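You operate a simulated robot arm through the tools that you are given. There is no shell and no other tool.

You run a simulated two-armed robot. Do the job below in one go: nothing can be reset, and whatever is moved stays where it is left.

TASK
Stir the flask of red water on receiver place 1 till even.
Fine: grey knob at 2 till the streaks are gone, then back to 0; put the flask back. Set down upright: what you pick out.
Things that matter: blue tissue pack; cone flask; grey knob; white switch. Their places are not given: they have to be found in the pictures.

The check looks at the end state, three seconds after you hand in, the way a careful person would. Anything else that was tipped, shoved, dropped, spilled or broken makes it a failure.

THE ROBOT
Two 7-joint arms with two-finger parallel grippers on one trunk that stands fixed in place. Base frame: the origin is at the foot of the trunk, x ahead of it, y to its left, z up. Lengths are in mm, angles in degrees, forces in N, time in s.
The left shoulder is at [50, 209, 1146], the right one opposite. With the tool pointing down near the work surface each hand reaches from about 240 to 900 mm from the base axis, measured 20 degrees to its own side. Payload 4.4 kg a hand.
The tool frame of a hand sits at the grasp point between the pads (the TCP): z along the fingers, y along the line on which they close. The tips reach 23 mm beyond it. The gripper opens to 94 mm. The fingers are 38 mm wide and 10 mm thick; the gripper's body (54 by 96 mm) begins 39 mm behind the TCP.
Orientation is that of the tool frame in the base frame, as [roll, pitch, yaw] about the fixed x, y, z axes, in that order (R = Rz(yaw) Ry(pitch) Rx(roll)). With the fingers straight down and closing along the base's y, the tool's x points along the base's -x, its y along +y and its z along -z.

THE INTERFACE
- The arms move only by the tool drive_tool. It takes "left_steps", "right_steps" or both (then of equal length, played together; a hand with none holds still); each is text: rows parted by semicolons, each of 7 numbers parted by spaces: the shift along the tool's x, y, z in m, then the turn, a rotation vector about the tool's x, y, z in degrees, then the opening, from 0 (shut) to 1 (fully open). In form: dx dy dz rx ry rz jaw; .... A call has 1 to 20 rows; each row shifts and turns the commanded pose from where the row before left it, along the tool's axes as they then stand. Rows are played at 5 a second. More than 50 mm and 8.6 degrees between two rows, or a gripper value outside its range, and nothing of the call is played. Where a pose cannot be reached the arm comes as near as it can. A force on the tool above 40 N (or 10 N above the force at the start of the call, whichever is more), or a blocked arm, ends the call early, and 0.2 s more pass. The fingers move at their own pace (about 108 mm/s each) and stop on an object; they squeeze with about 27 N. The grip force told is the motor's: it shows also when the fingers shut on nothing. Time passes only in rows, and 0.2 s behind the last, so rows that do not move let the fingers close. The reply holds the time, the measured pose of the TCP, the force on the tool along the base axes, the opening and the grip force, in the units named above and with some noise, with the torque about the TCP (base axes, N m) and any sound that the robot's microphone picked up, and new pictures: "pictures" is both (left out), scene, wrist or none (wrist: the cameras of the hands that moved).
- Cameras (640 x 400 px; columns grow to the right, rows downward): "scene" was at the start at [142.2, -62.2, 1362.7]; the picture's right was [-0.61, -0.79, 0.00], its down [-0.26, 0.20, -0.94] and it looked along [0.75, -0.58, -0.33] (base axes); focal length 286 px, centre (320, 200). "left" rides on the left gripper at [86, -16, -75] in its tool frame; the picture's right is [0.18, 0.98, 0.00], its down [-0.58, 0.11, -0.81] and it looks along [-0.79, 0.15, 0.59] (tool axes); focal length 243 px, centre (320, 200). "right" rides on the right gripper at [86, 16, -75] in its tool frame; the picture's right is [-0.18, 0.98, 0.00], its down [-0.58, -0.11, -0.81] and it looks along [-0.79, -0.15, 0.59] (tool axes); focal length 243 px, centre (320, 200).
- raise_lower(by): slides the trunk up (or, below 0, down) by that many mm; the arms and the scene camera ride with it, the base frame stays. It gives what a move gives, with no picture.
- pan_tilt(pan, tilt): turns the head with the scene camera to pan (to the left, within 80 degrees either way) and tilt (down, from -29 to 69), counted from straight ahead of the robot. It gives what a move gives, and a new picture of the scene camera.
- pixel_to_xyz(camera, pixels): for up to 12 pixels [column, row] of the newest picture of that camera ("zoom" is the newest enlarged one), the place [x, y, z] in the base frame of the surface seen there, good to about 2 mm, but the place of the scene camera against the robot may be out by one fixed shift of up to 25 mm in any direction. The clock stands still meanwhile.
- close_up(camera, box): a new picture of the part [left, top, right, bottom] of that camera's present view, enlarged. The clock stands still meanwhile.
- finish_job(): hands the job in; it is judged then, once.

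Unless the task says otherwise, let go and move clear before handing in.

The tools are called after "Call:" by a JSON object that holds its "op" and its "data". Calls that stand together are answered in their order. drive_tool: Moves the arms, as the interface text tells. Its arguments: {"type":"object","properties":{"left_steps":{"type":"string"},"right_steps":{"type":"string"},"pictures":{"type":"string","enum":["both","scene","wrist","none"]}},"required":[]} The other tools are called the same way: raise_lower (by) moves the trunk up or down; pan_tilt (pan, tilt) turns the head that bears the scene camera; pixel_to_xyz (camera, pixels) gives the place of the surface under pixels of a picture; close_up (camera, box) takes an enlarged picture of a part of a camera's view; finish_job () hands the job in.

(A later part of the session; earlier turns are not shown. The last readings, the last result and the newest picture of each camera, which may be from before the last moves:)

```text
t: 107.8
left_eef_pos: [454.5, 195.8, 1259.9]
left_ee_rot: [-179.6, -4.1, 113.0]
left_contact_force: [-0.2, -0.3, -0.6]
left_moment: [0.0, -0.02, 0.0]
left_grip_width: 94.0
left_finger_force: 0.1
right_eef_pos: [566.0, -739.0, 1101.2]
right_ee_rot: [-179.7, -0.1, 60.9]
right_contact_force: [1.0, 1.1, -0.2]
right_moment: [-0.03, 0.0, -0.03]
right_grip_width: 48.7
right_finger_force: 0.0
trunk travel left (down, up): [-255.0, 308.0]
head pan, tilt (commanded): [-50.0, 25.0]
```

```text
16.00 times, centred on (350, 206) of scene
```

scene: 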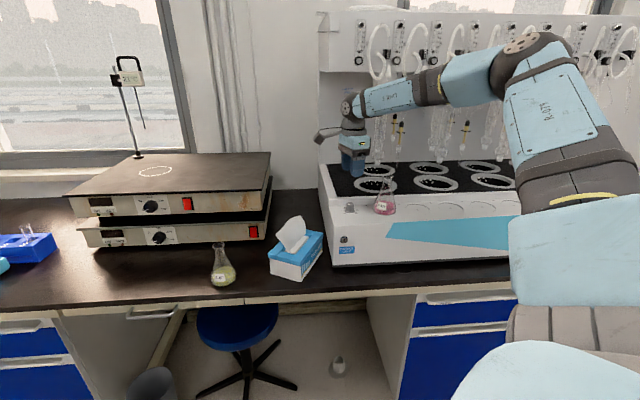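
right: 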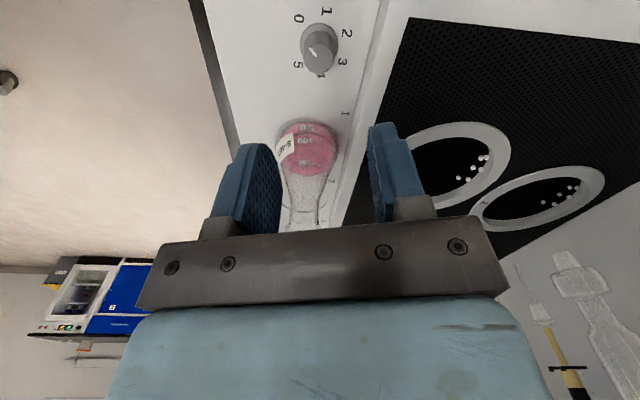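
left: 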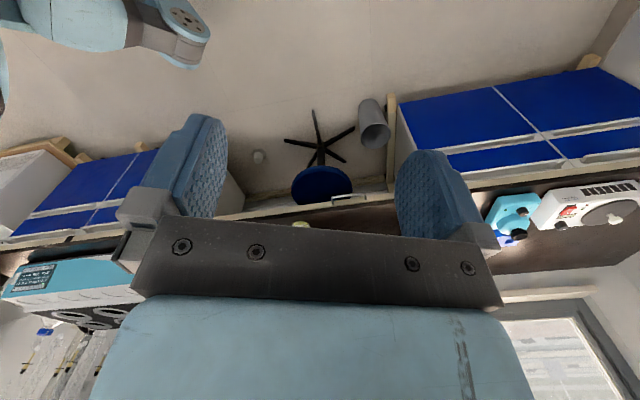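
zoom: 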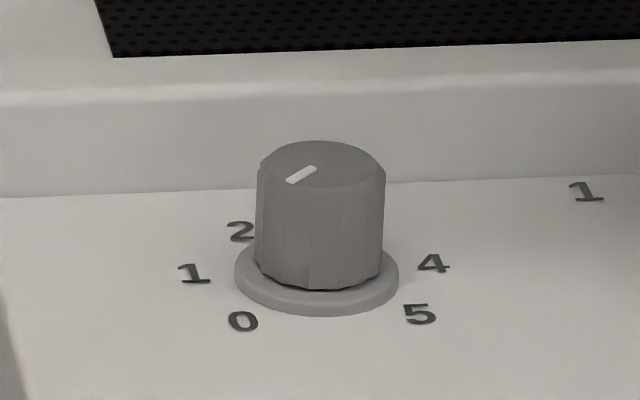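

The pointer reads 0 within a degree. Now I'll go back to where I turned before, above the ledge front, and turn the wrist to yaw −54° for regrasping the flask.

Call:
{"op": "drive_tool", "data": {"right_steps": "0 0 -0.0325 0 0 0 0.55;0 0 -0.0325 0 0 0 0.55;-0.0149 -0.0322 0 0 0 0 0.6;-0.0149 -0.0322 0 0 0 0 0.6;-0.0149 -0.0322 0 0 0 0 0.65;-0.0149 -0.0322 0 0 0 0 0.65;0 0 0 0 0 8.2 0.65;0 0 0 0 0 8.2 0.65;0 0 0 0 0 8.2 0.65;0 0 0 0 0 8.2 0.65;0 0 0 0 0 8.2 0.65;0 0 0 0 0 8.2 0.65;0 0 0 0 0 8.2 0.65;0 0 0 0 0 8.2 0.65;0 0 0 0 0 8.2 0.65;0 0 0 0 0 8.2 0.65;0 0 0 0 0 8.2 0.65;0 0 0 0 0 8.2 0.65;0 0 0 0 0 8.2 0.65;0 0 0 0 0 8.2 0.65", "pictures": "wrist"}}

```text
t: 112.0
left_eef_pos: [454.0, 197.8, 1261.4]
left_ee_rot: [-179.7, -4.2, 112.9]
left_contact_force: [-1.2, 0.0, -0.9]
left_moment: [0.0, 0.02, 0.01]
left_grip_width: 94.0
left_finger_force: 0.1
right_eef_pos: [424.7, -730.8, 1169.3]
right_ee_rot: [179.9, 0.2, -54.1]
right_contact_force: [-0.9, -0.2, 0.3]
right_moment: [-0.01, -0.04, -0.02]
right_grip_width: 61.3
right_finger_force: 0.2
trunk travel left (down, up): [-255.0, 308.0]
head pan, tilt (commanded): [-50.0, 25.0]
```

right: 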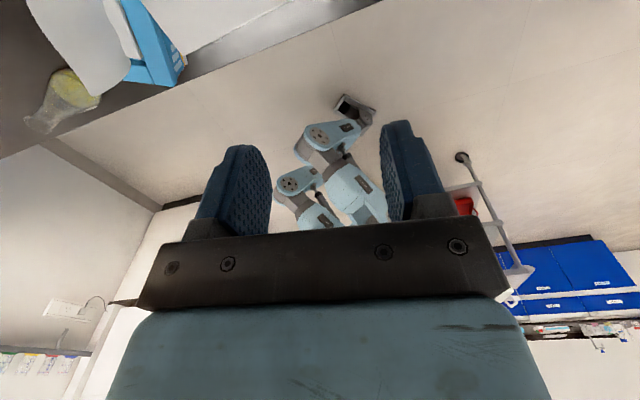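

At yaw −54°, clear. I'll tilt the fingers 45° outward again.

Call:
{"op": "drive_tool", "data": {"right_steps": "0 0 0 0 7.5 0 0.65;0 0 0 0 7.5 0 0.65;0 0 0 0 7.5 0 0.65;0 0 0 0 7.5 0 0.65;0 0 0 0 7.5 0 0.65;0 0 0 0 7.5 0 0.65;0 0 0 0 0 0 0.65", "pictures": "both"}}

Call:
{"op": "close_up", "data": {"camera": "right", "box": [264, 0, 392, 120]}}

```text
t: 113.7
left_eef_pos: [454.4, 196.4, 1260.9]
left_ee_rot: [-179.6, -4.1, 113.0]
left_contact_force: [0.5, -0.2, 0.1]
left_moment: [-0.01, 0.02, 0.01]
left_grip_width: 93.9
left_finger_force: 0.0
right_eef_pos: [424.5, -730.3, 1168.5]
right_ee_rot: [180.0, -44.9, -53.8]
right_contact_force: [0.7, -1.2, -0.5]
right_moment: [0.0, -0.03, 0.02]
right_grip_width: 60.8
right_finger_force: 0.0
trunk travel left (down, up): [-255.0, 308.0]
head pan, tilt (commanded): [-50.0, 25.0]
```

scene: 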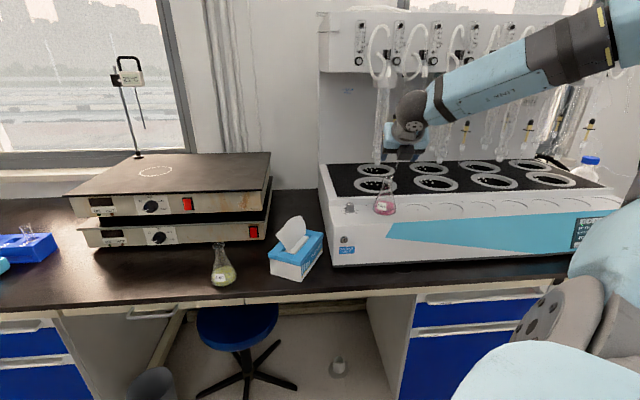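
right: 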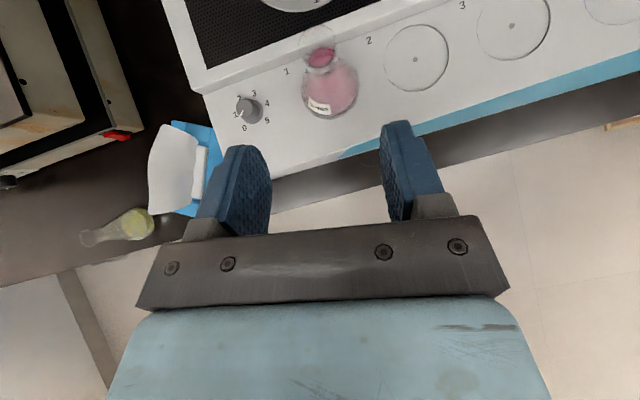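

```text
3.33 times, centred on (328, 60) of right
```

zoom: 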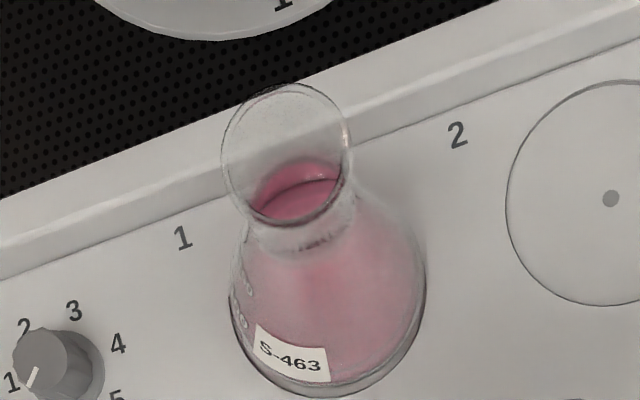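

I'll enlarge the liquid from this side too, to confirm it is even before taking the flask.

Call:
{"op": "close_up", "data": {"camera": "right", "box": [296, 30, 368, 122]}}

Call:
{"op": "close_up", "data": {"camera": "scene", "box": [372, 192, 404, 217]}}

```text
4.35 times, centred on (332, 76) of right
```

zoom: 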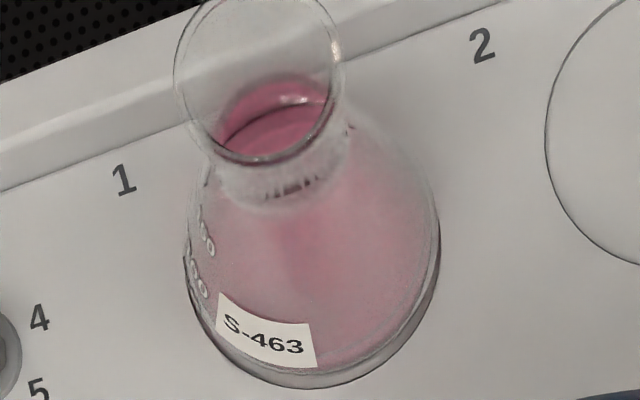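

```text
16.00 times, centred on (388, 204) of scene
```

zoom: 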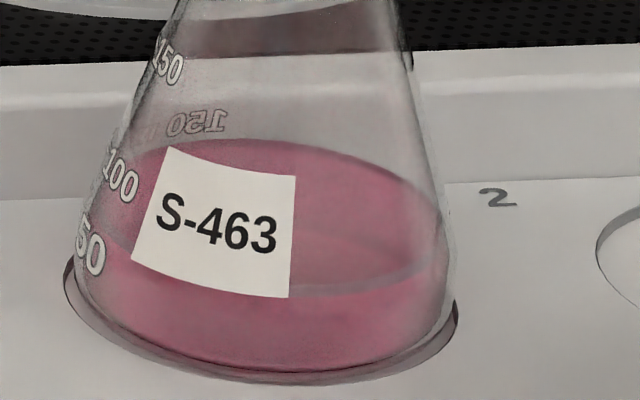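

The liquid is even from every view. The rim computes to [486.3,-811.6]; I'll approach along the fingers 120 mm and check centring.

Call:
{"op": "drive_tool", "data": {"right_steps": "-0.0008 -0.0005 0.035 0 0 0 0.65;-0.0008 -0.0005 0.035 0 0 0 0.65;-0.0008 -0.0004 0.03 0 0 0 0.65;-0.0008 -0.0004 0.02 0 0 0 0.65;0 0 0 0 0 0 0.65", "pictures": "both"}}

Call:
{"op": "close_up", "data": {"camera": "right", "box": [240, 90, 400, 230]}}

```text
t: 114.8
left_eef_pos: [454.4, 197.7, 1261.3]
left_ee_rot: [-179.7, -4.1, 113.0]
left_contact_force: [-0.2, 0.0, 0.1]
left_moment: [-0.01, -0.03, -0.02]
left_grip_width: 94.0
left_finger_force: 0.1
right_eef_pos: [475.7, -796.5, 1081.0]
right_ee_rot: [179.8, -44.9, -53.8]
right_contact_force: [0.1, 0.1, 0.3]
right_moment: [0.0, 0.0, 0.01]
right_grip_width: 61.1
right_finger_force: 0.1
trunk travel left (down, up): [-255.0, 308.0]
head pan, tilt (commanded): [-50.0, 25.0]
```

scene: 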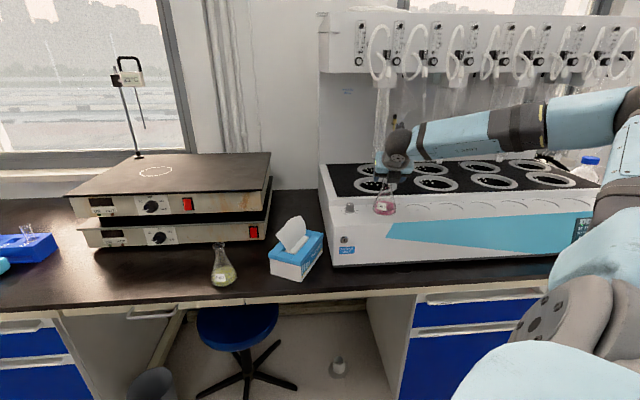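
right: 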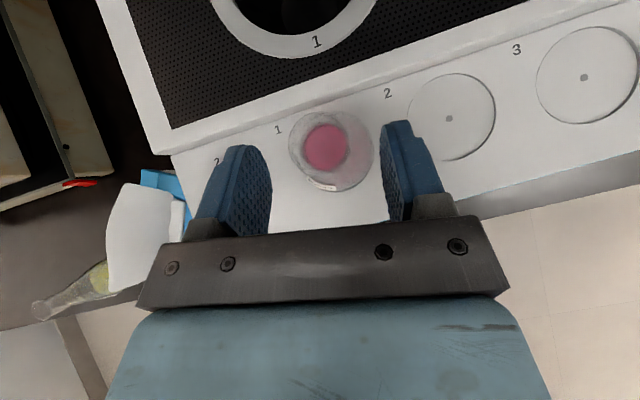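

```text
2.86 times, centred on (320, 160) of right
```

zoom: 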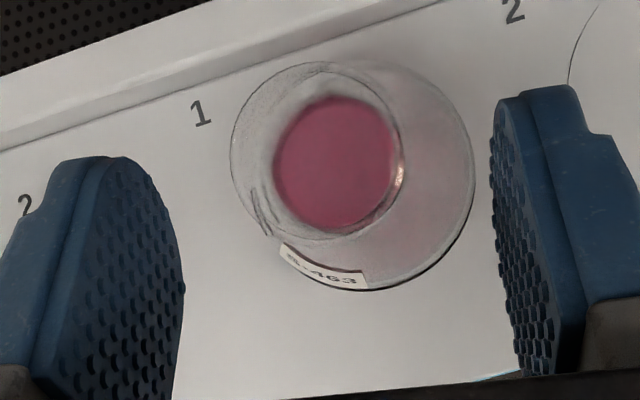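

Rim centred at [486.6,-811.8]. I'll go the last 26 mm and close gently on the neck.

Call:
{"op": "drive_tool", "data": {"right_steps": "-0.0002 0.0002 0.0132 0 0 0 0.65;-0.0002 0.0001 0.0132 0 0 0 0.65;0 0 0 0 0 0 0.65", "pictures": "wrist"}}

Call:
{"op": "close_up", "data": {"camera": "right", "box": [240, 90, 400, 230]}}

```text
t: 115.7
left_eef_pos: [452.9, 196.8, 1260.4]
left_ee_rot: [-179.7, -4.2, 112.8]
left_contact_force: [0.4, -0.3, 0.4]
left_moment: [-0.03, 0.05, -0.02]
left_grip_width: 94.1
left_finger_force: 0.0
right_eef_pos: [484.7, -810.6, 1061.4]
right_ee_rot: [179.9, -44.9, -53.8]
right_contact_force: [-0.2, -1.2, -0.3]
right_moment: [-0.01, -0.04, -0.02]
right_grip_width: 60.8
right_finger_force: 0.0
trunk travel left (down, up): [-255.0, 308.0]
head pan, tilt (commanded): [-50.0, 25.0]
```

right: 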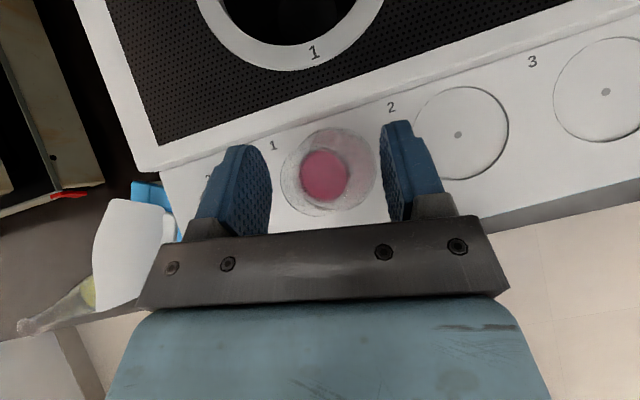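

```text
2.86 times, centred on (320, 160) of right
```

zoom: 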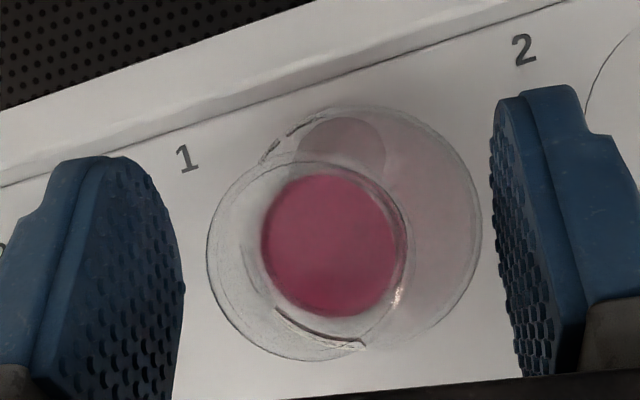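

Well centred (1–2 mm off). I'll trim that and close.

Call:
{"op": "drive_tool", "data": {"right_steps": "0.001 -0.0008 0.001 0 0 0 0.6;0 0 0 0 0 0 0.45;0 0 0 0 0 0 0.35;0 0 0 0 0 0 0.28;0 0 0 0 0 0 0.1;0 0 0 0 0 0 0;0 0 0 0 0 0 0;0 0 0 0 0 0 0", "pictures": "wrist"}}

```text
t: 117.5
left_eef_pos: [454.8, 196.9, 1259.8]
left_ee_rot: [-179.7, -4.1, 113.0]
left_contact_force: [0.2, 0.2, 0.4]
left_moment: [0.04, 0.01, -0.01]
left_grip_width: 94.0
left_finger_force: 0.1
right_eef_pos: [485.6, -809.9, 1061.5]
right_ee_rot: [179.9, -44.9, -53.8]
right_contact_force: [0.3, -0.1, 1.6]
right_moment: [0.05, -0.11, 0.02]
right_grip_width: 28.1
right_finger_force: 27.0
trunk travel left (down, up): [-255.0, 308.0]
head pan, tilt (commanded): [-50.0, 25.0]
```

right: 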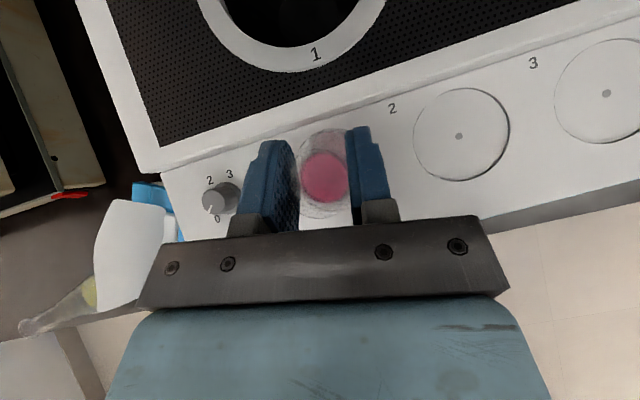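

Gripped at 28 mm on the neck. I'll lift straight up 70 mm.

Call:
{"op": "drive_tool", "data": {"right_steps": "0.0035 0 -0.0035 0 0 0 0;0.0071 0 -0.0071 0 0 0 0;0.0106 0 -0.0106 0 0 0 0;0.0141 0 -0.0142 0 0 0 0;0.0141 0 -0.0142 0 0 0 0;0 0 0 0 0 0 0", "pictures": "both"}}

Call:
{"op": "close_up", "data": {"camera": "scene", "box": [330, 120, 458, 220]}}

```text
t: 118.8
left_eef_pos: [453.5, 195.7, 1261.7]
left_ee_rot: [-179.8, -4.0, 113.0]
left_contact_force: [0.6, -1.0, 0.2]
left_moment: [-0.01, -0.02, -0.01]
left_grip_width: 93.6
left_finger_force: 0.0
right_eef_pos: [487.5, -810.0, 1132.7]
right_ee_rot: [179.9, -44.9, -53.9]
right_contact_force: [-0.2, 0.8, -2.2]
right_moment: [-0.02, -0.02, 0.03]
right_grip_width: 27.5
right_finger_force: 27.1
trunk travel left (down, up): [-255.0, 308.0]
head pan, tilt (commanded): [-50.0, 25.0]
```

scene: 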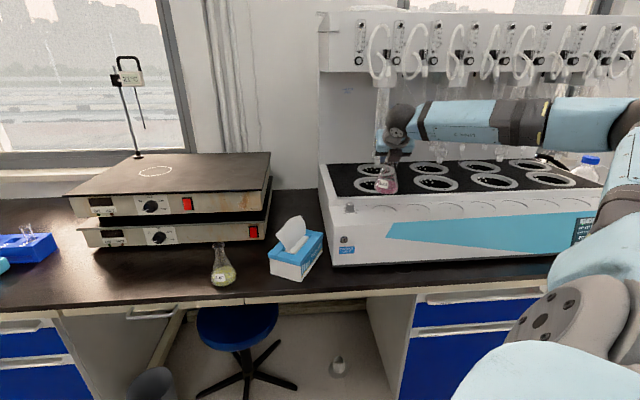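
right: 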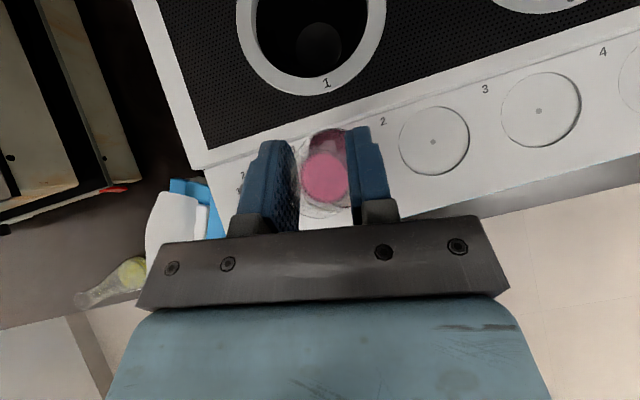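

```text
4.00 times, centred on (394, 170) of scene
```

zoom: 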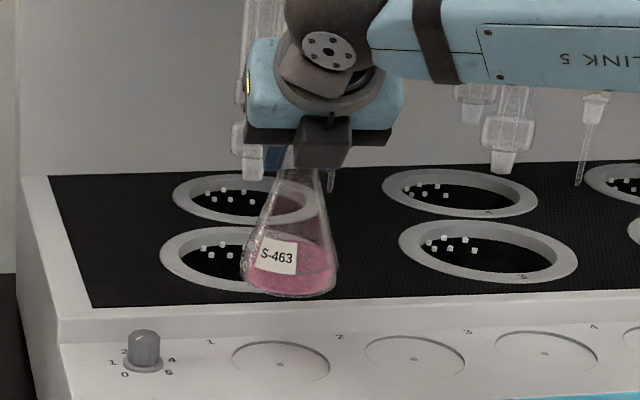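

Lifted and upright. I'll check the liquid once more and then carry it back over the knob along the reverse path.

Call:
{"op": "close_up", "data": {"camera": "scene", "box": [370, 170, 410, 196]}}

Call:
{"op": "drive_tool", "data": {"right_steps": "-0.0009 -0.01 -0.0009 0 0 0 0;-0.0018 -0.0198 -0.0018 0 0 0 0;-0.0018 -0.0198 -0.0018 0 0 0 0;-0.0018 -0.0198 -0.0018 0 0 0 0;-0.0018 -0.0198 -0.0018 0 0 0 0;-0.0018 -0.0198 -0.0018 0 0 0 0;-0.0018 -0.0198 -0.0018 0 0 0 0;-0.0018 -0.0198 -0.0018 0 0 0 0;-0.0018 -0.0198 -0.0018 0 0 0 0;-0.0018 -0.0198 -0.0018 0 0 0 0;-0.0018 -0.0198 -0.0018 0 0 0 0;-0.0018 -0.0198 -0.0018 0 0 0 0;-0.0018 -0.0198 -0.0018 0 0 0 0;-0.0018 -0.0198 -0.0018 0 0 0 0;-0.0008 -0.0098 -0.0008 0 0 0 0;0 0 0 0 0 0 0", "pictures": "both"}}

```text
15.38 times, centred on (390, 183) of scene
```

zoom: 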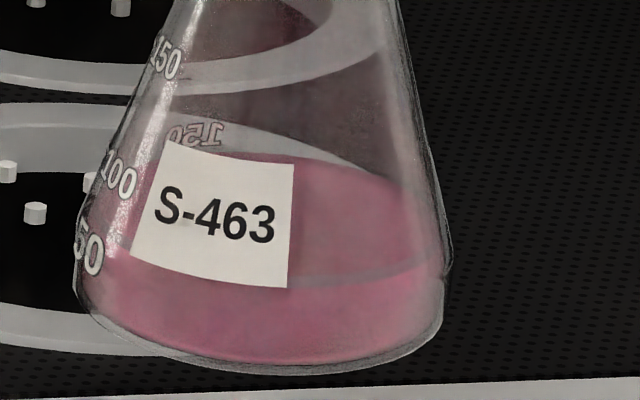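

```text
t: 122.2
left_eef_pos: [453.7, 197.0, 1260.9]
left_ee_rot: [-179.6, -4.1, 113.0]
left_contact_force: [0.2, 0.0, -0.2]
left_moment: [0.0, -0.01, -0.01]
left_grip_width: 94.2
left_finger_force: 0.1
right_eef_pos: [689.2, -620.1, 1131.5]
right_ee_rot: [179.8, -44.8, -53.8]
right_contact_force: [-0.3, 0.2, -1.1]
right_moment: [-0.01, -0.03, -0.02]
right_grip_width: 27.6
right_finger_force: 26.0
trunk travel left (down, up): [-255.0, 308.0]
head pan, tilt (commanded): [-50.0, 25.0]
```

scene: 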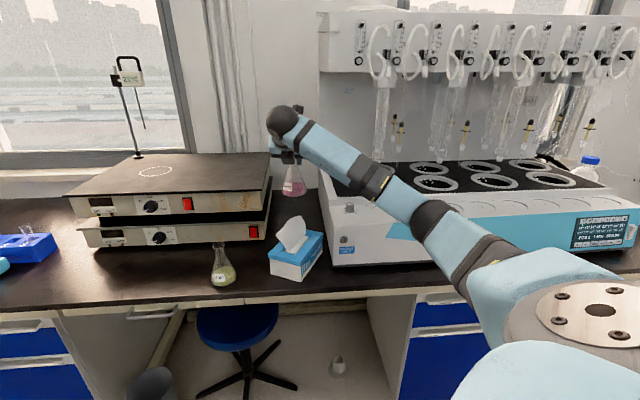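
right: 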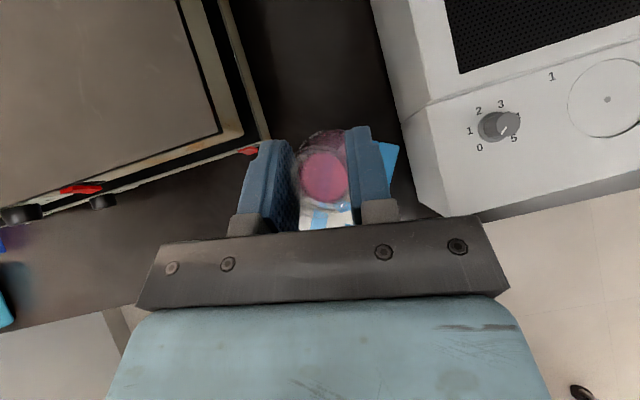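

The flask is fine, but the arm's elbow has swung lower (at about [435,215] in the scene picture). I'll measure where the elbow and forearm are before going on.

Call:
{"op": "pixel_to_xyz", "data": {"camera": "scene", "pixels": [[435, 215], [420, 240], [480, 265], [370, 190], [340, 170], [300, 130], [460, 285], [520, 300]]}}

Call:
{"op": "pan_tilt", "data": {"pan": -55, "tilt": 35}}

```text
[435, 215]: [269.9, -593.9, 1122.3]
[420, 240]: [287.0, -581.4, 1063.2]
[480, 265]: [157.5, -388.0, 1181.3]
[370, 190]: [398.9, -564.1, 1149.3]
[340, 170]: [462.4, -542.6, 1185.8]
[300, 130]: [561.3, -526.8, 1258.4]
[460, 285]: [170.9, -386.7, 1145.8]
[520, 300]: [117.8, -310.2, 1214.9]
```

```text
t: 123.0
left_eef_pos: [454.1, 196.9, 1260.0]
left_ee_rot: [-179.7, -4.1, 113.0]
left_contact_force: [0.0, -0.3, 0.1]
left_moment: [0.01, 0.0, 0.03]
left_grip_width: 93.7
left_finger_force: 0.2
right_eef_pos: [688.3, -620.6, 1131.9]
right_ee_rot: [179.9, -44.8, -53.8]
right_contact_force: [-0.2, -0.3, -1.3]
right_moment: [-0.02, -0.02, -0.02]
right_grip_width: 27.5
right_finger_force: 26.5
trunk travel left (down, up): [-255.0, 308.0]
head pan, tilt (commanded): [-55.0, 35.0]
```

scene: 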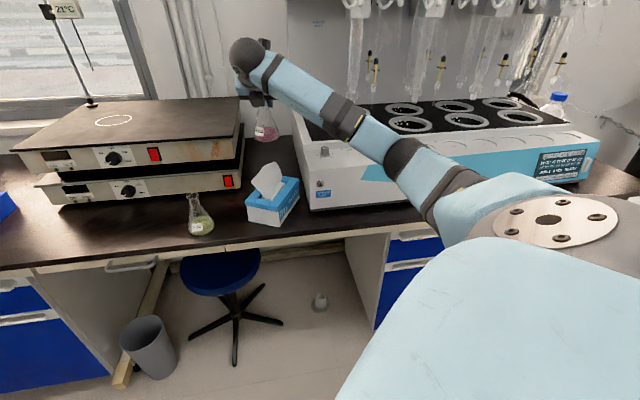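

The elbow is out in front of the still with ample room (about [270,-594], z≈1080). I'll go on: turn the hand back +34° about the vertical here.

Call:
{"op": "drive_tool", "data": {"right_steps": "0 0 0 1.2 0 -1.2 0;0 0 0 2.41 0 -2.4 0;0 0 0 2.41 0 -2.4 0;0 0 0 2.41 0 -2.4 0;0 0 0 2.41 0 -2.4 0;0 0 0 2.41 0 -2.4 0;0 0 0 2.41 0 -2.4 0;0 0 0 2.41 0 -2.4 0;0 0 0 2.41 0 -2.4 0;0 0 0 2.41 0 -2.4 0;0 0 0 1.2 0 -1.2 0;0 0 0 0 0 0 0", "pictures": "both"}}

```text
t: 125.6
left_eef_pos: [454.5, 196.5, 1261.2]
left_ee_rot: [-179.6, -4.1, 113.0]
left_contact_force: [-0.7, -0.5, 0.2]
left_moment: [0.0, 0.01, 0.01]
left_grip_width: 94.1
left_finger_force: 0.0
right_eef_pos: [689.5, -620.0, 1131.7]
right_ee_rot: [-179.9, -44.7, -19.8]
right_contact_force: [-0.2, 0.6, -2.5]
right_moment: [0.01, 0.02, -0.01]
right_grip_width: 27.4
right_finger_force: 27.1
trunk travel left (down, up): [-255.0, 308.0]
head pan, tilt (commanded): [-55.0, 35.0]
```

scene: 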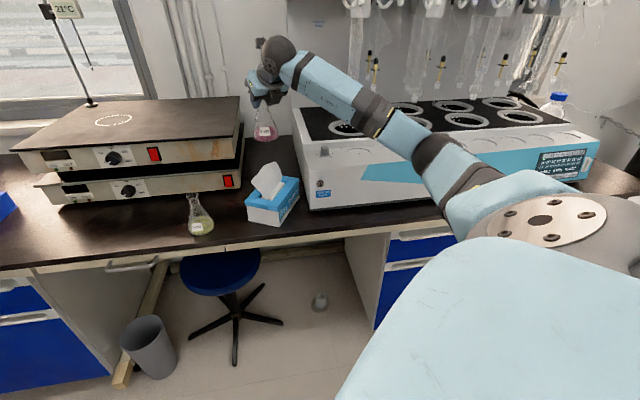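
right: 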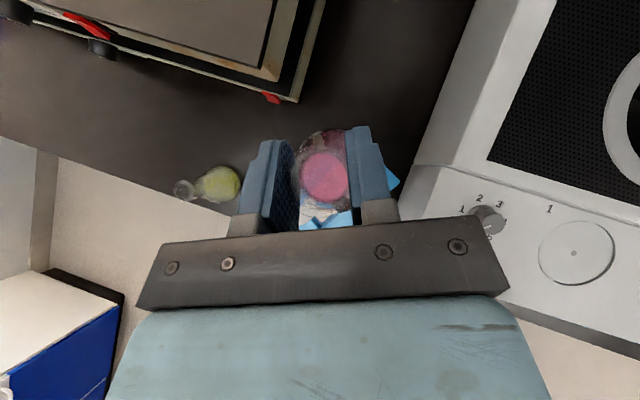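

Orientation restored (yaw −19.8°). I'll carry the flask back above its original spot.

Call:
{"op": "drive_tool", "data": {"right_steps": "0.002 -0.0095 0.0043 0 0 0 0;0.0042 -0.019 0.0086 0 0 0 0;0.0042 -0.019 0.0086 0 0 0 0;0.0042 -0.019 0.0086 0 0 0 0;0.0042 -0.019 0.0086 0 0 0 0;0.0042 -0.019 0.0086 0 0 0 0;0.0042 -0.019 0.0086 0 0 0 0;0.0042 -0.019 0.0086 0 0 0 0;0.0042 -0.019 0.0086 0 0 0 0;0.0042 -0.019 0.0086 0 0 0 0;0.002 -0.0095 0.0043 0 0 0 0;0 0 0 0 0 0 0", "pictures": "both"}}

```text
t: 128.2
left_eef_pos: [454.3, 196.5, 1261.2]
left_ee_rot: [-179.7, -4.1, 113.0]
left_contact_force: [0.8, -0.5, -0.4]
left_moment: [-0.01, -0.01, -0.01]
left_grip_width: 94.0
left_finger_force: 0.0
right_eef_pos: [837.5, -469.2, 1100.2]
right_ee_rot: [-179.8, -44.7, -19.8]
right_contact_force: [0.1, -0.4, -0.8]
right_moment: [0.0, -0.01, -0.02]
right_grip_width: 27.3
right_finger_force: 27.6
trunk travel left (down, up): [-255.0, 308.0]
head pan, tilt (commanded): [-55.0, 35.0]
```

scene: 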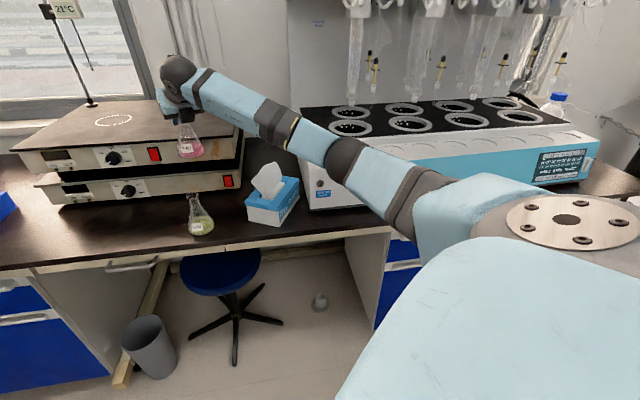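
right: 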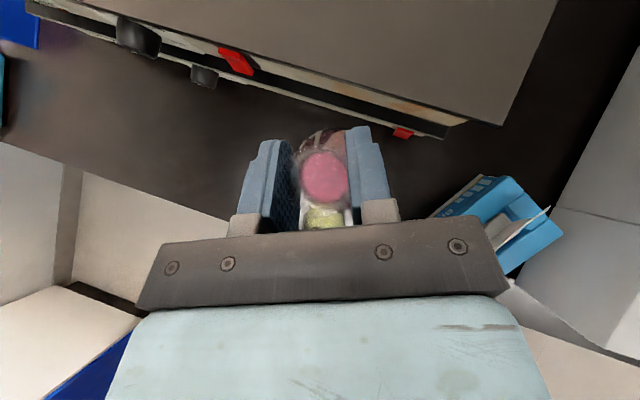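

The flask is above its old spot. Before lowering the trunk I'll check the forearm's height above the pack and the still's corner.

Call:
{"op": "pixel_to_xyz", "data": {"camera": "scene", "pixels": [[235, 110], [270, 130], [300, 155], [325, 165], [350, 190], [385, 210], [345, 150], [420, 220], [268, 165], [282, 180]]}}

Call:
{"op": "close_up", "data": {"camera": "scene", "box": [140, 40, 300, 180]}}

```text
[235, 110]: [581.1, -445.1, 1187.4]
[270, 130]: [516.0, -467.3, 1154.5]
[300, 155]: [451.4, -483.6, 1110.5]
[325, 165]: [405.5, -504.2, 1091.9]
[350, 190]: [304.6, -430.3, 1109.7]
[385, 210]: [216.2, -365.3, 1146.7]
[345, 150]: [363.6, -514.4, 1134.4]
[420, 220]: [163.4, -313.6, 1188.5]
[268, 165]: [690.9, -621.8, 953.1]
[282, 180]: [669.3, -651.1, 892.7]
```

```text
2.86 times, centred on (220, 110) of scene
```

zoom: 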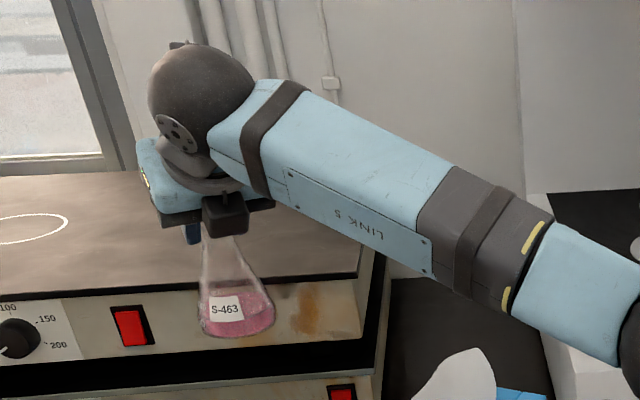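

Heights look sufficient over the pack; I'll check the underside of the forearm near the yellow flask more closely.

Call:
{"op": "pixel_to_xyz", "data": {"camera": "scene", "pixels": [[203, 107], [215, 113], [231, 121], [250, 131], [260, 136], [187, 115], [178, 75], [164, 103], [196, 90], [192, 224], [195, 200]]}}

```text
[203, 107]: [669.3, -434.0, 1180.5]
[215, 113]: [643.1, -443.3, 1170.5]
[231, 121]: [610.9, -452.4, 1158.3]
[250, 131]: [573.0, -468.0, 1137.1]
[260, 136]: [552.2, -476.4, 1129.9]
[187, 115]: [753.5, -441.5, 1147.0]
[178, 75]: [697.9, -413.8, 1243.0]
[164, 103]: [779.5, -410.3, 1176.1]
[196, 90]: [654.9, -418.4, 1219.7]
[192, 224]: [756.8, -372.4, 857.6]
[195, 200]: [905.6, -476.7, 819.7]
```

Clearances are fine (the gripper pose equals the one used for grasping). I'll lower the trunk 150 mm.

Call:
{"op": "raise_lower", "data": {"by": -150}}

Call:
{"op": "drive_tool", "data": {"right_steps": "0 0 0 0 0 0 0;0 0 0 0 0 0 0", "pictures": "both"}}

```text
t: 129.9
left_eef_pos: [453.9, 196.2, 1111.0]
left_ee_rot: [-179.6, -4.1, 113.0]
left_contact_force: [0.1, 0.1, 0.4]
left_moment: [0.0, 0.0, -0.01]
left_grip_width: 94.1
left_finger_force: 0.0
right_eef_pos: [836.1, -469.0, 950.4]
right_ee_rot: [-179.8, -44.9, -20.0]
right_contact_force: [0.2, 0.0, -1.6]
right_moment: [-0.03, -0.01, -0.02]
right_grip_width: 27.5
right_finger_force: 27.3
trunk travel left (down, up): [-105.0, 458.0]
head pan, tilt (commanded): [-55.0, 35.0]
```

```text
t: 130.5
left_eef_pos: [453.6, 196.0, 1110.5]
left_ee_rot: [-179.7, -4.1, 113.0]
left_contact_force: [0.3, 0.1, -0.1]
left_moment: [-0.03, -0.01, -0.01]
left_grip_width: 94.0
left_finger_force: 0.0
right_eef_pos: [835.4, -469.3, 950.6]
right_ee_rot: [-179.8, -44.8, -19.9]
right_contact_force: [1.0, -1.1, -1.9]
right_moment: [-0.01, -0.01, -0.01]
right_grip_width: 27.3
right_finger_force: 27.3
trunk travel left (down, up): [-105.0, 458.0]
head pan, tilt (commanded): [-55.0, 35.0]
```

scene: 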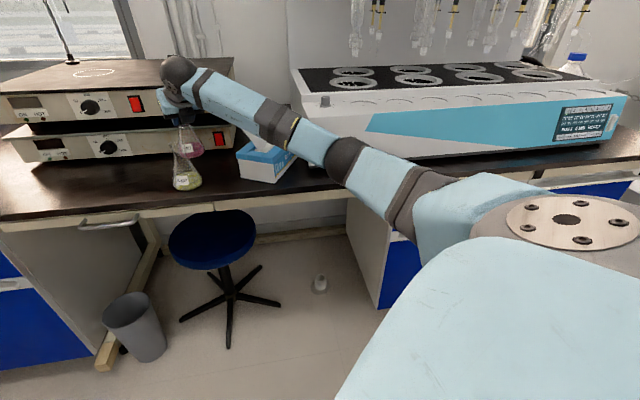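
right: 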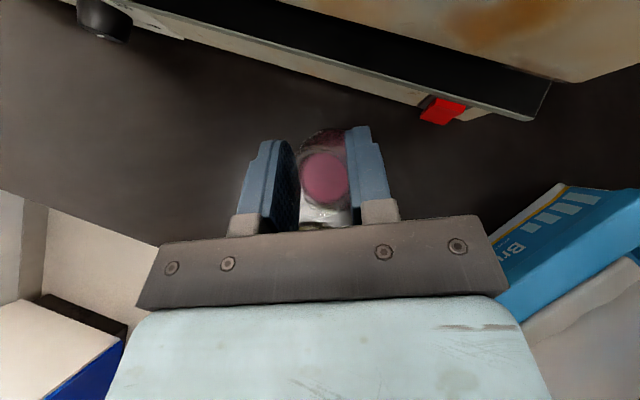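

The view matches the one after my first lift. I'll measure the rim now to fix the flask's exact horizontal place before setting down.

Call:
{"op": "close_up", "data": {"camera": "right", "box": [264, 120, 392, 230]}}

Call:
{"op": "pixel_to_xyz", "data": {"camera": "right", "pixels": [[303, 155], [306, 152], [310, 150], [314, 148], [318, 147], [322, 147], [326, 147], [330, 148], [335, 150], [340, 152], [440, 110], [550, 185]]}}

```text
3.64 times, centred on (328, 175) of right
```

zoom: 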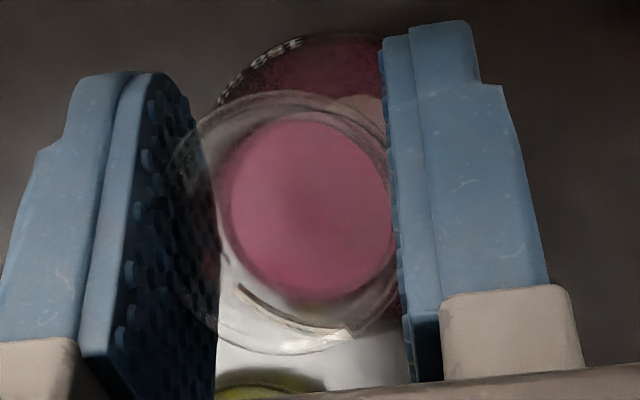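

```text
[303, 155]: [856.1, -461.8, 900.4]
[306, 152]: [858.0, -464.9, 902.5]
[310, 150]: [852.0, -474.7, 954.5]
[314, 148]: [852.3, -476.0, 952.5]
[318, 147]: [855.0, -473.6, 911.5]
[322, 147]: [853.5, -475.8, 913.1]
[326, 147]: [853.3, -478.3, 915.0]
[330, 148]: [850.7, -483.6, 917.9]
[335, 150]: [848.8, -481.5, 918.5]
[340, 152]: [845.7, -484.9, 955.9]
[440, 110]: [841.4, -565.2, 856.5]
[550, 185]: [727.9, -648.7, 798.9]
```

The flask axis is at about [837,-470.4]; its original place was [839.3,-472.4]. I'll shift those 2–3 mm and lower 36 mm.

Call:
{"op": "drive_tool", "data": {"right_steps": "0.002 0.0011 0.0019 0 0 0 0;-0.007 0 0.0071 0 0 0 0;-0.007 0 0.0071 0 0 0 0;-0.0063 0 0.0064 0 0 0 0;-0.005 0 0.005 0 0 0 0;0 0 0 0 0 0 0", "pictures": "both"}}

Call:
{"op": "close_up", "data": {"camera": "right", "box": [264, 120, 392, 230]}}

Call:
{"op": "close_up", "data": {"camera": "scene", "box": [140, 80, 268, 200]}}

```text
t: 131.9
left_eef_pos: [454.3, 197.1, 1110.5]
left_ee_rot: [-179.6, -4.0, 112.9]
left_contact_force: [0.0, 0.5, -0.8]
left_moment: [0.02, 0.01, 0.05]
left_grip_width: 93.9
left_finger_force: 0.0
right_eef_pos: [838.7, -471.7, 914.8]
right_ee_rot: [-180.0, -44.8, -20.0]
right_contact_force: [0.1, 0.1, -1.0]
right_moment: [-0.02, 0.0, 0.01]
right_grip_width: 27.6
right_finger_force: 27.7
trunk travel left (down, up): [-105.0, 458.0]
head pan, tilt (commanded): [-55.0, 35.0]
```

scene: 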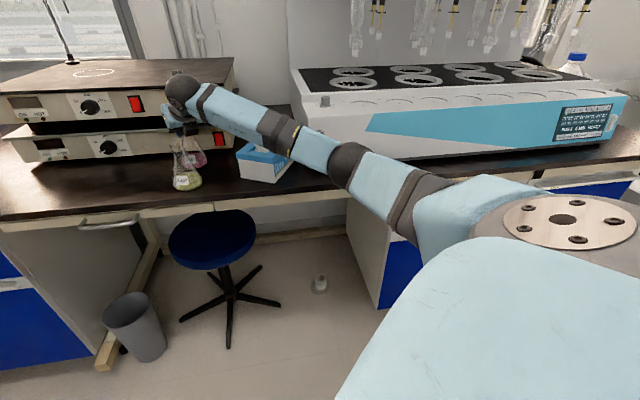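
right: 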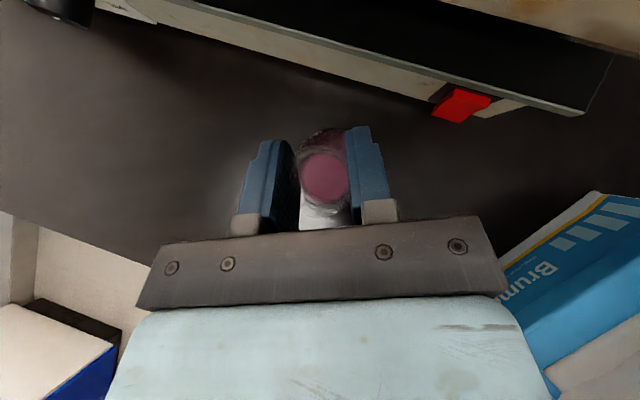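

```text
3.64 times, centred on (328, 175) of right
```

zoom: 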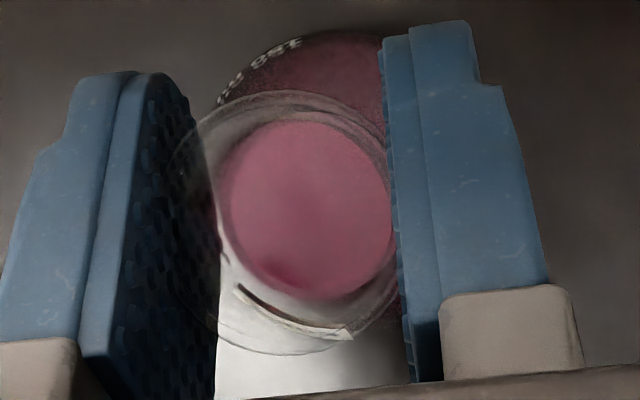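

```text
3.33 times, centred on (204, 140) of scene
```

zoom: 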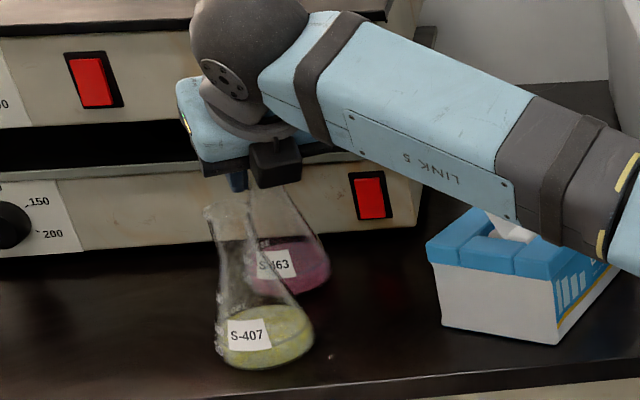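

About 5–6 mm remain to the bench. I'll lower gently and read the force.

Call:
{"op": "drive_tool", "data": {"right_steps": "-0.0018 0 0.0018 0 0 0 0;-0.0012 0 0.0012 0 0 0 0;-0.0009 0 0.0009 0 0 0 0;0 0 0 0 0 0 0", "pictures": "none"}}

```text
t: 132.9
left_eef_pos: [453.9, 197.1, 1111.8]
left_ee_rot: [-179.7, -4.1, 112.9]
left_contact_force: [0.4, -0.1, 0.2]
left_moment: [-0.02, -0.02, -0.02]
left_grip_width: 94.0
left_finger_force: 0.0
right_eef_pos: [840.5, -470.7, 911.2]
right_ee_rot: [-179.9, -44.9, -20.0]
right_contact_force: [0.1, 0.0, -0.9]
right_moment: [0.01, 0.0, -0.02]
right_grip_width: 27.4
right_finger_force: 27.1
trunk travel left (down, up): [-105.0, 458.0]
head pan, tilt (commanded): [-55.0, 35.0]
```

Force is still −0.9 N (hanging). I'll lower another 1.5 mm.

Call:
{"op": "drive_tool", "data": {"right_steps": "-0.0006 0 0.0006 0 0 0 0;-0.0005 0 0.0005 0 0 0 0;0 0 0 0 0 0 0", "pictures": "none"}}

```text
t: 133.7
left_eef_pos: [453.4, 197.6, 1111.5]
left_ee_rot: [-179.7, -4.0, 113.1]
left_contact_force: [-0.2, -0.1, -0.2]
left_moment: [-0.02, 0.02, 0.0]
left_grip_width: 94.0
left_finger_force: 0.0
right_eef_pos: [838.7, -471.1, 909.5]
right_ee_rot: [-179.8, -45.0, -20.0]
right_contact_force: [4.0, -1.7, 9.0]
right_moment: [-0.27, -0.13, 0.07]
right_grip_width: 27.5
right_finger_force: 26.7
trunk travel left (down, up): [-105.0, 458.0]
head pan, tilt (commanded): [-55.0, 35.0]
```

The base bears on the bench now (+9 N). I'll ease up a fraction of a millimetre, then open slowly.

Call:
{"op": "drive_tool", "data": {"right_steps": "0.0003 0 -0.0003 0 0 0 0;0 0 0 0 0 0 0;0 0 0 0 0 0 0.31;0 0 0 0 0 0 0.35;0 0 0 0 0 0 0.42;0 0 0 0 0 0 0.55;0 0 0 0 0 0 0.6;0 0 0 0 0 0 0.6", "pictures": "both"}}

Call:
{"op": "close_up", "data": {"camera": "right", "box": [264, 120, 392, 230]}}

Call:
{"op": "close_up", "data": {"camera": "scene", "box": [140, 80, 268, 200]}}

```text
t: 135.5
left_eef_pos: [454.2, 197.2, 1110.2]
left_ee_rot: [-179.8, -4.1, 113.0]
left_contact_force: [0.9, 0.2, -1.0]
left_moment: [0.01, 0.0, 0.0]
left_grip_width: 93.9
left_finger_force: 0.1
right_eef_pos: [839.5, -470.3, 908.0]
right_ee_rot: [-179.9, -44.9, -19.9]
right_contact_force: [-0.1, 0.8, 0.7]
right_moment: [0.0, 0.02, -0.01]
right_grip_width: 56.5
right_finger_force: 0.1
trunk travel left (down, up): [-105.0, 458.0]
head pan, tilt (commanded): [-55.0, 35.0]
```

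scene: 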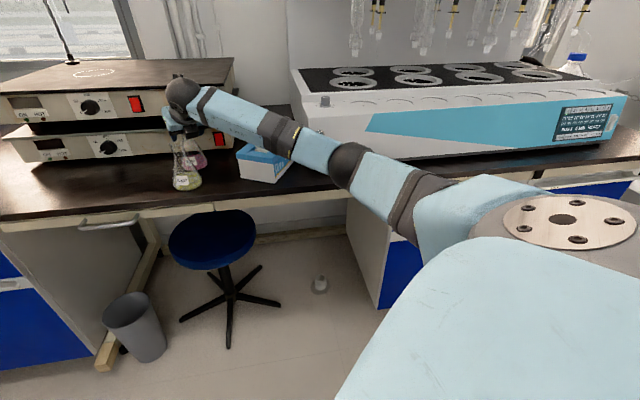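
right: 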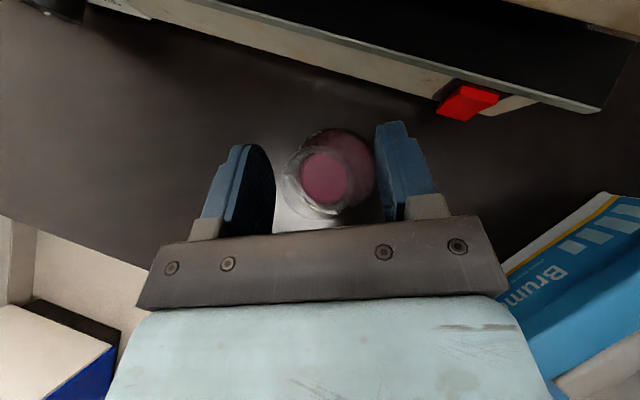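

```text
3.64 times, centred on (328, 175) of right
```

zoom: 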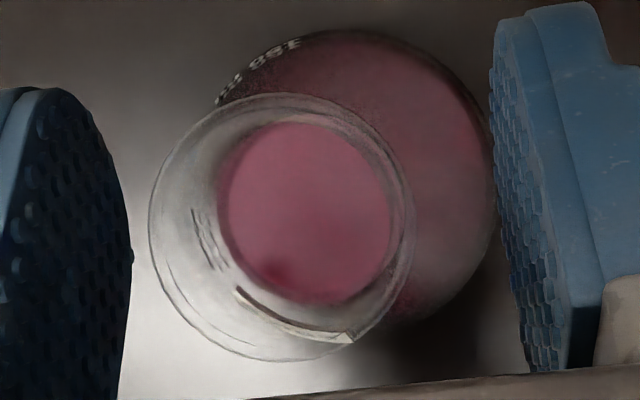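

```text
3.33 times, centred on (204, 140) of scene
```

zoom: 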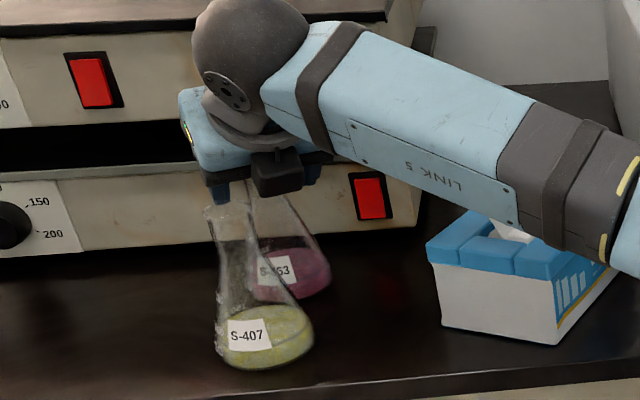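

The flask stands upright within 2 mm of where it was, the liquid even. I'll retract back along the fingers.

Call:
{"op": "drive_tool", "data": {"right_steps": "0 0 -0.012 0 0 0 0.6;0 0 -0.024 0 0 0 0.6;0 0 -0.03 0 0 0 0.6;0 0 -0.035 0 0 0 0.6;0 0 -0.035 0 0 0 0.6;0 0 0 0 0 0 0.6", "pictures": "both"}}

Call:
{"op": "close_up", "data": {"camera": "scene", "box": [140, 80, 300, 220]}}

```text
t: 136.9
left_eef_pos: [453.9, 197.3, 1111.2]
left_ee_rot: [-179.7, -4.1, 113.1]
left_contact_force: [0.3, 1.1, -0.2]
left_moment: [0.02, 0.0, -0.01]
left_grip_width: 94.0
left_finger_force: 0.1
right_eef_pos: [749.1, -438.5, 1003.5]
right_ee_rot: [-179.9, -44.7, -20.0]
right_contact_force: [0.3, 0.2, 0.1]
right_moment: [-0.01, 0.0, 0.01]
right_grip_width: 56.5
right_finger_force: 0.1
trunk travel left (down, up): [-105.0, 458.0]
head pan, tilt (commanded): [-55.0, 35.0]
```

scene: 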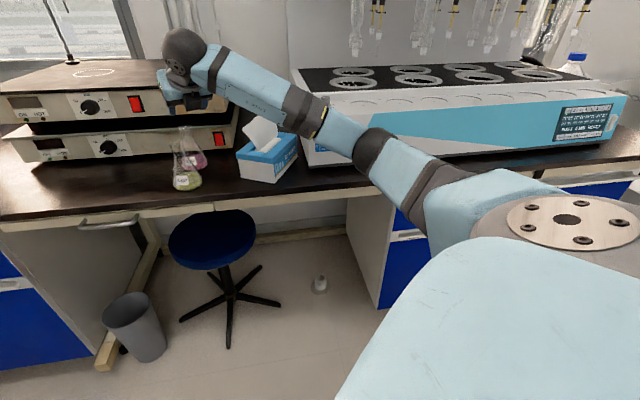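
right: 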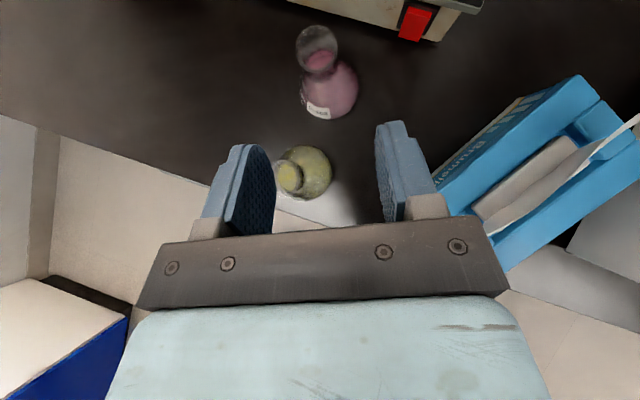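

```text
2.86 times, centred on (220, 150) of scene
```

zoom: 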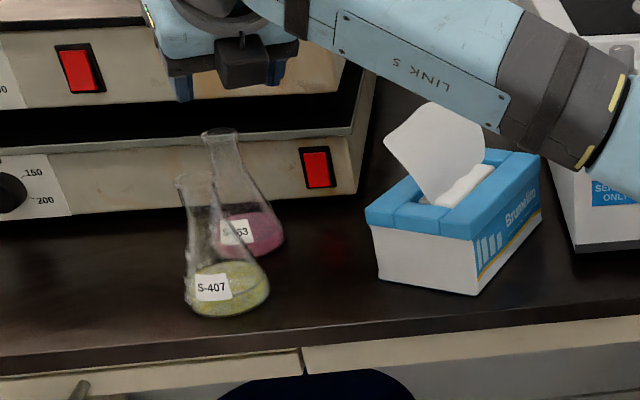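

Both flasks and the pack stand undisturbed. I'll raise the trunk back 120 mm and move the hand clear.

Call:
{"op": "raise_lower", "data": {"by": 120}}

Call:
{"op": "drive_tool", "data": {"right_steps": "0 0 -0.03 0 0 0 0.6;0 0 -0.035 0 0 0 0.6;0 0 -0.035 0 0 0 0.6;0 0 -0.035 0 0 0 0.6;0 0 0 0 0 0 0.6", "pictures": "both"}}

Call:
{"op": "pan_tilt", "data": {"pan": -48, "tilt": 28}}

```text
t: 138.4
left_eef_pos: [454.8, 196.5, 1229.9]
left_ee_rot: [-179.8, -4.1, 112.9]
left_contact_force: [-0.4, -0.1, 0.2]
left_moment: [0.01, 0.01, 0.0]
left_grip_width: 94.0
left_finger_force: 0.0
right_eef_pos: [749.5, -439.8, 1123.4]
right_ee_rot: [-179.9, -44.8, -19.9]
right_contact_force: [1.8, 0.1, 0.1]
right_moment: [0.02, 0.01, 0.0]
right_grip_width: 56.3
right_finger_force: 0.2
trunk travel left (down, up): [-225.0, 338.0]
head pan, tilt (commanded): [-55.0, 35.0]
```

```text
t: 139.6
left_eef_pos: [454.0, 196.0, 1230.6]
left_ee_rot: [-179.8, -4.1, 113.0]
left_contact_force: [0.7, -0.5, 0.3]
left_moment: [-0.01, 0.04, -0.01]
left_grip_width: 94.1
left_finger_force: 0.1
right_eef_pos: [661.6, -408.6, 1219.2]
right_ee_rot: [-179.9, -44.8, -20.0]
right_contact_force: [-0.7, -0.4, 0.1]
right_moment: [-0.01, -0.03, -0.01]
right_grip_width: 56.3
right_finger_force: 0.1
trunk travel left (down, up): [-225.0, 338.0]
head pan, tilt (commanded): [-55.0, 35.0]
```

scene: 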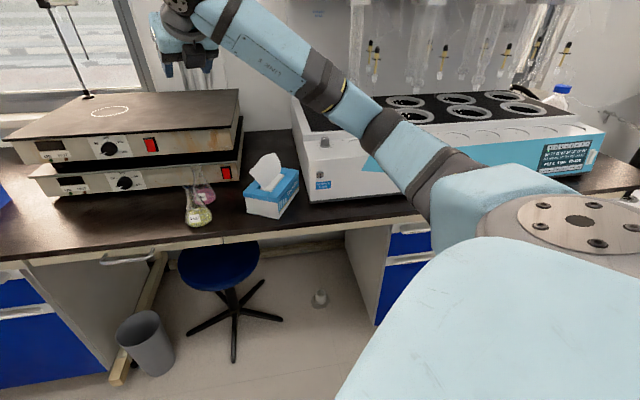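
right: 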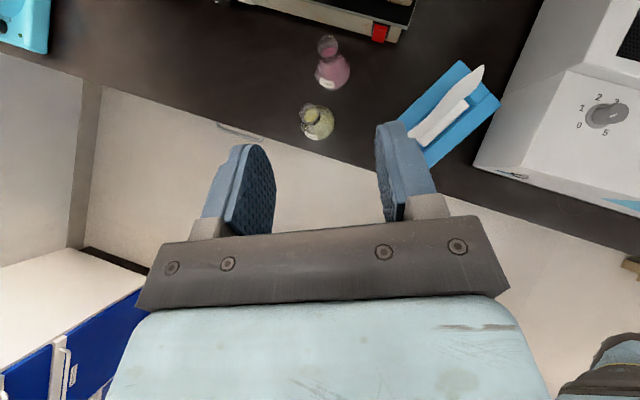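

```text
t: 140.3
left_eef_pos: [452.7, 197.3, 1231.3]
left_ee_rot: [-179.7, -4.1, 112.9]
left_contact_force: [0.3, 0.0, -0.4]
left_moment: [-0.02, 0.02, -0.02]
left_grip_width: 94.2
left_finger_force: 0.1
right_eef_pos: [659.7, -409.3, 1221.0]
right_ee_rot: [-179.9, -45.1, -20.0]
right_contact_force: [-0.1, -1.0, -0.1]
right_moment: [-0.03, -0.01, 0.01]
right_grip_width: 56.5
right_finger_force: 0.0
trunk travel left (down, up): [-225.0, 338.0]
head pan, tilt (commanded): [-48.0, 28.0]
```

scene: 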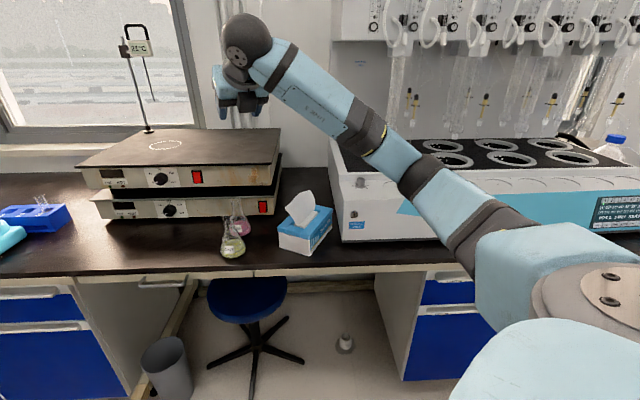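

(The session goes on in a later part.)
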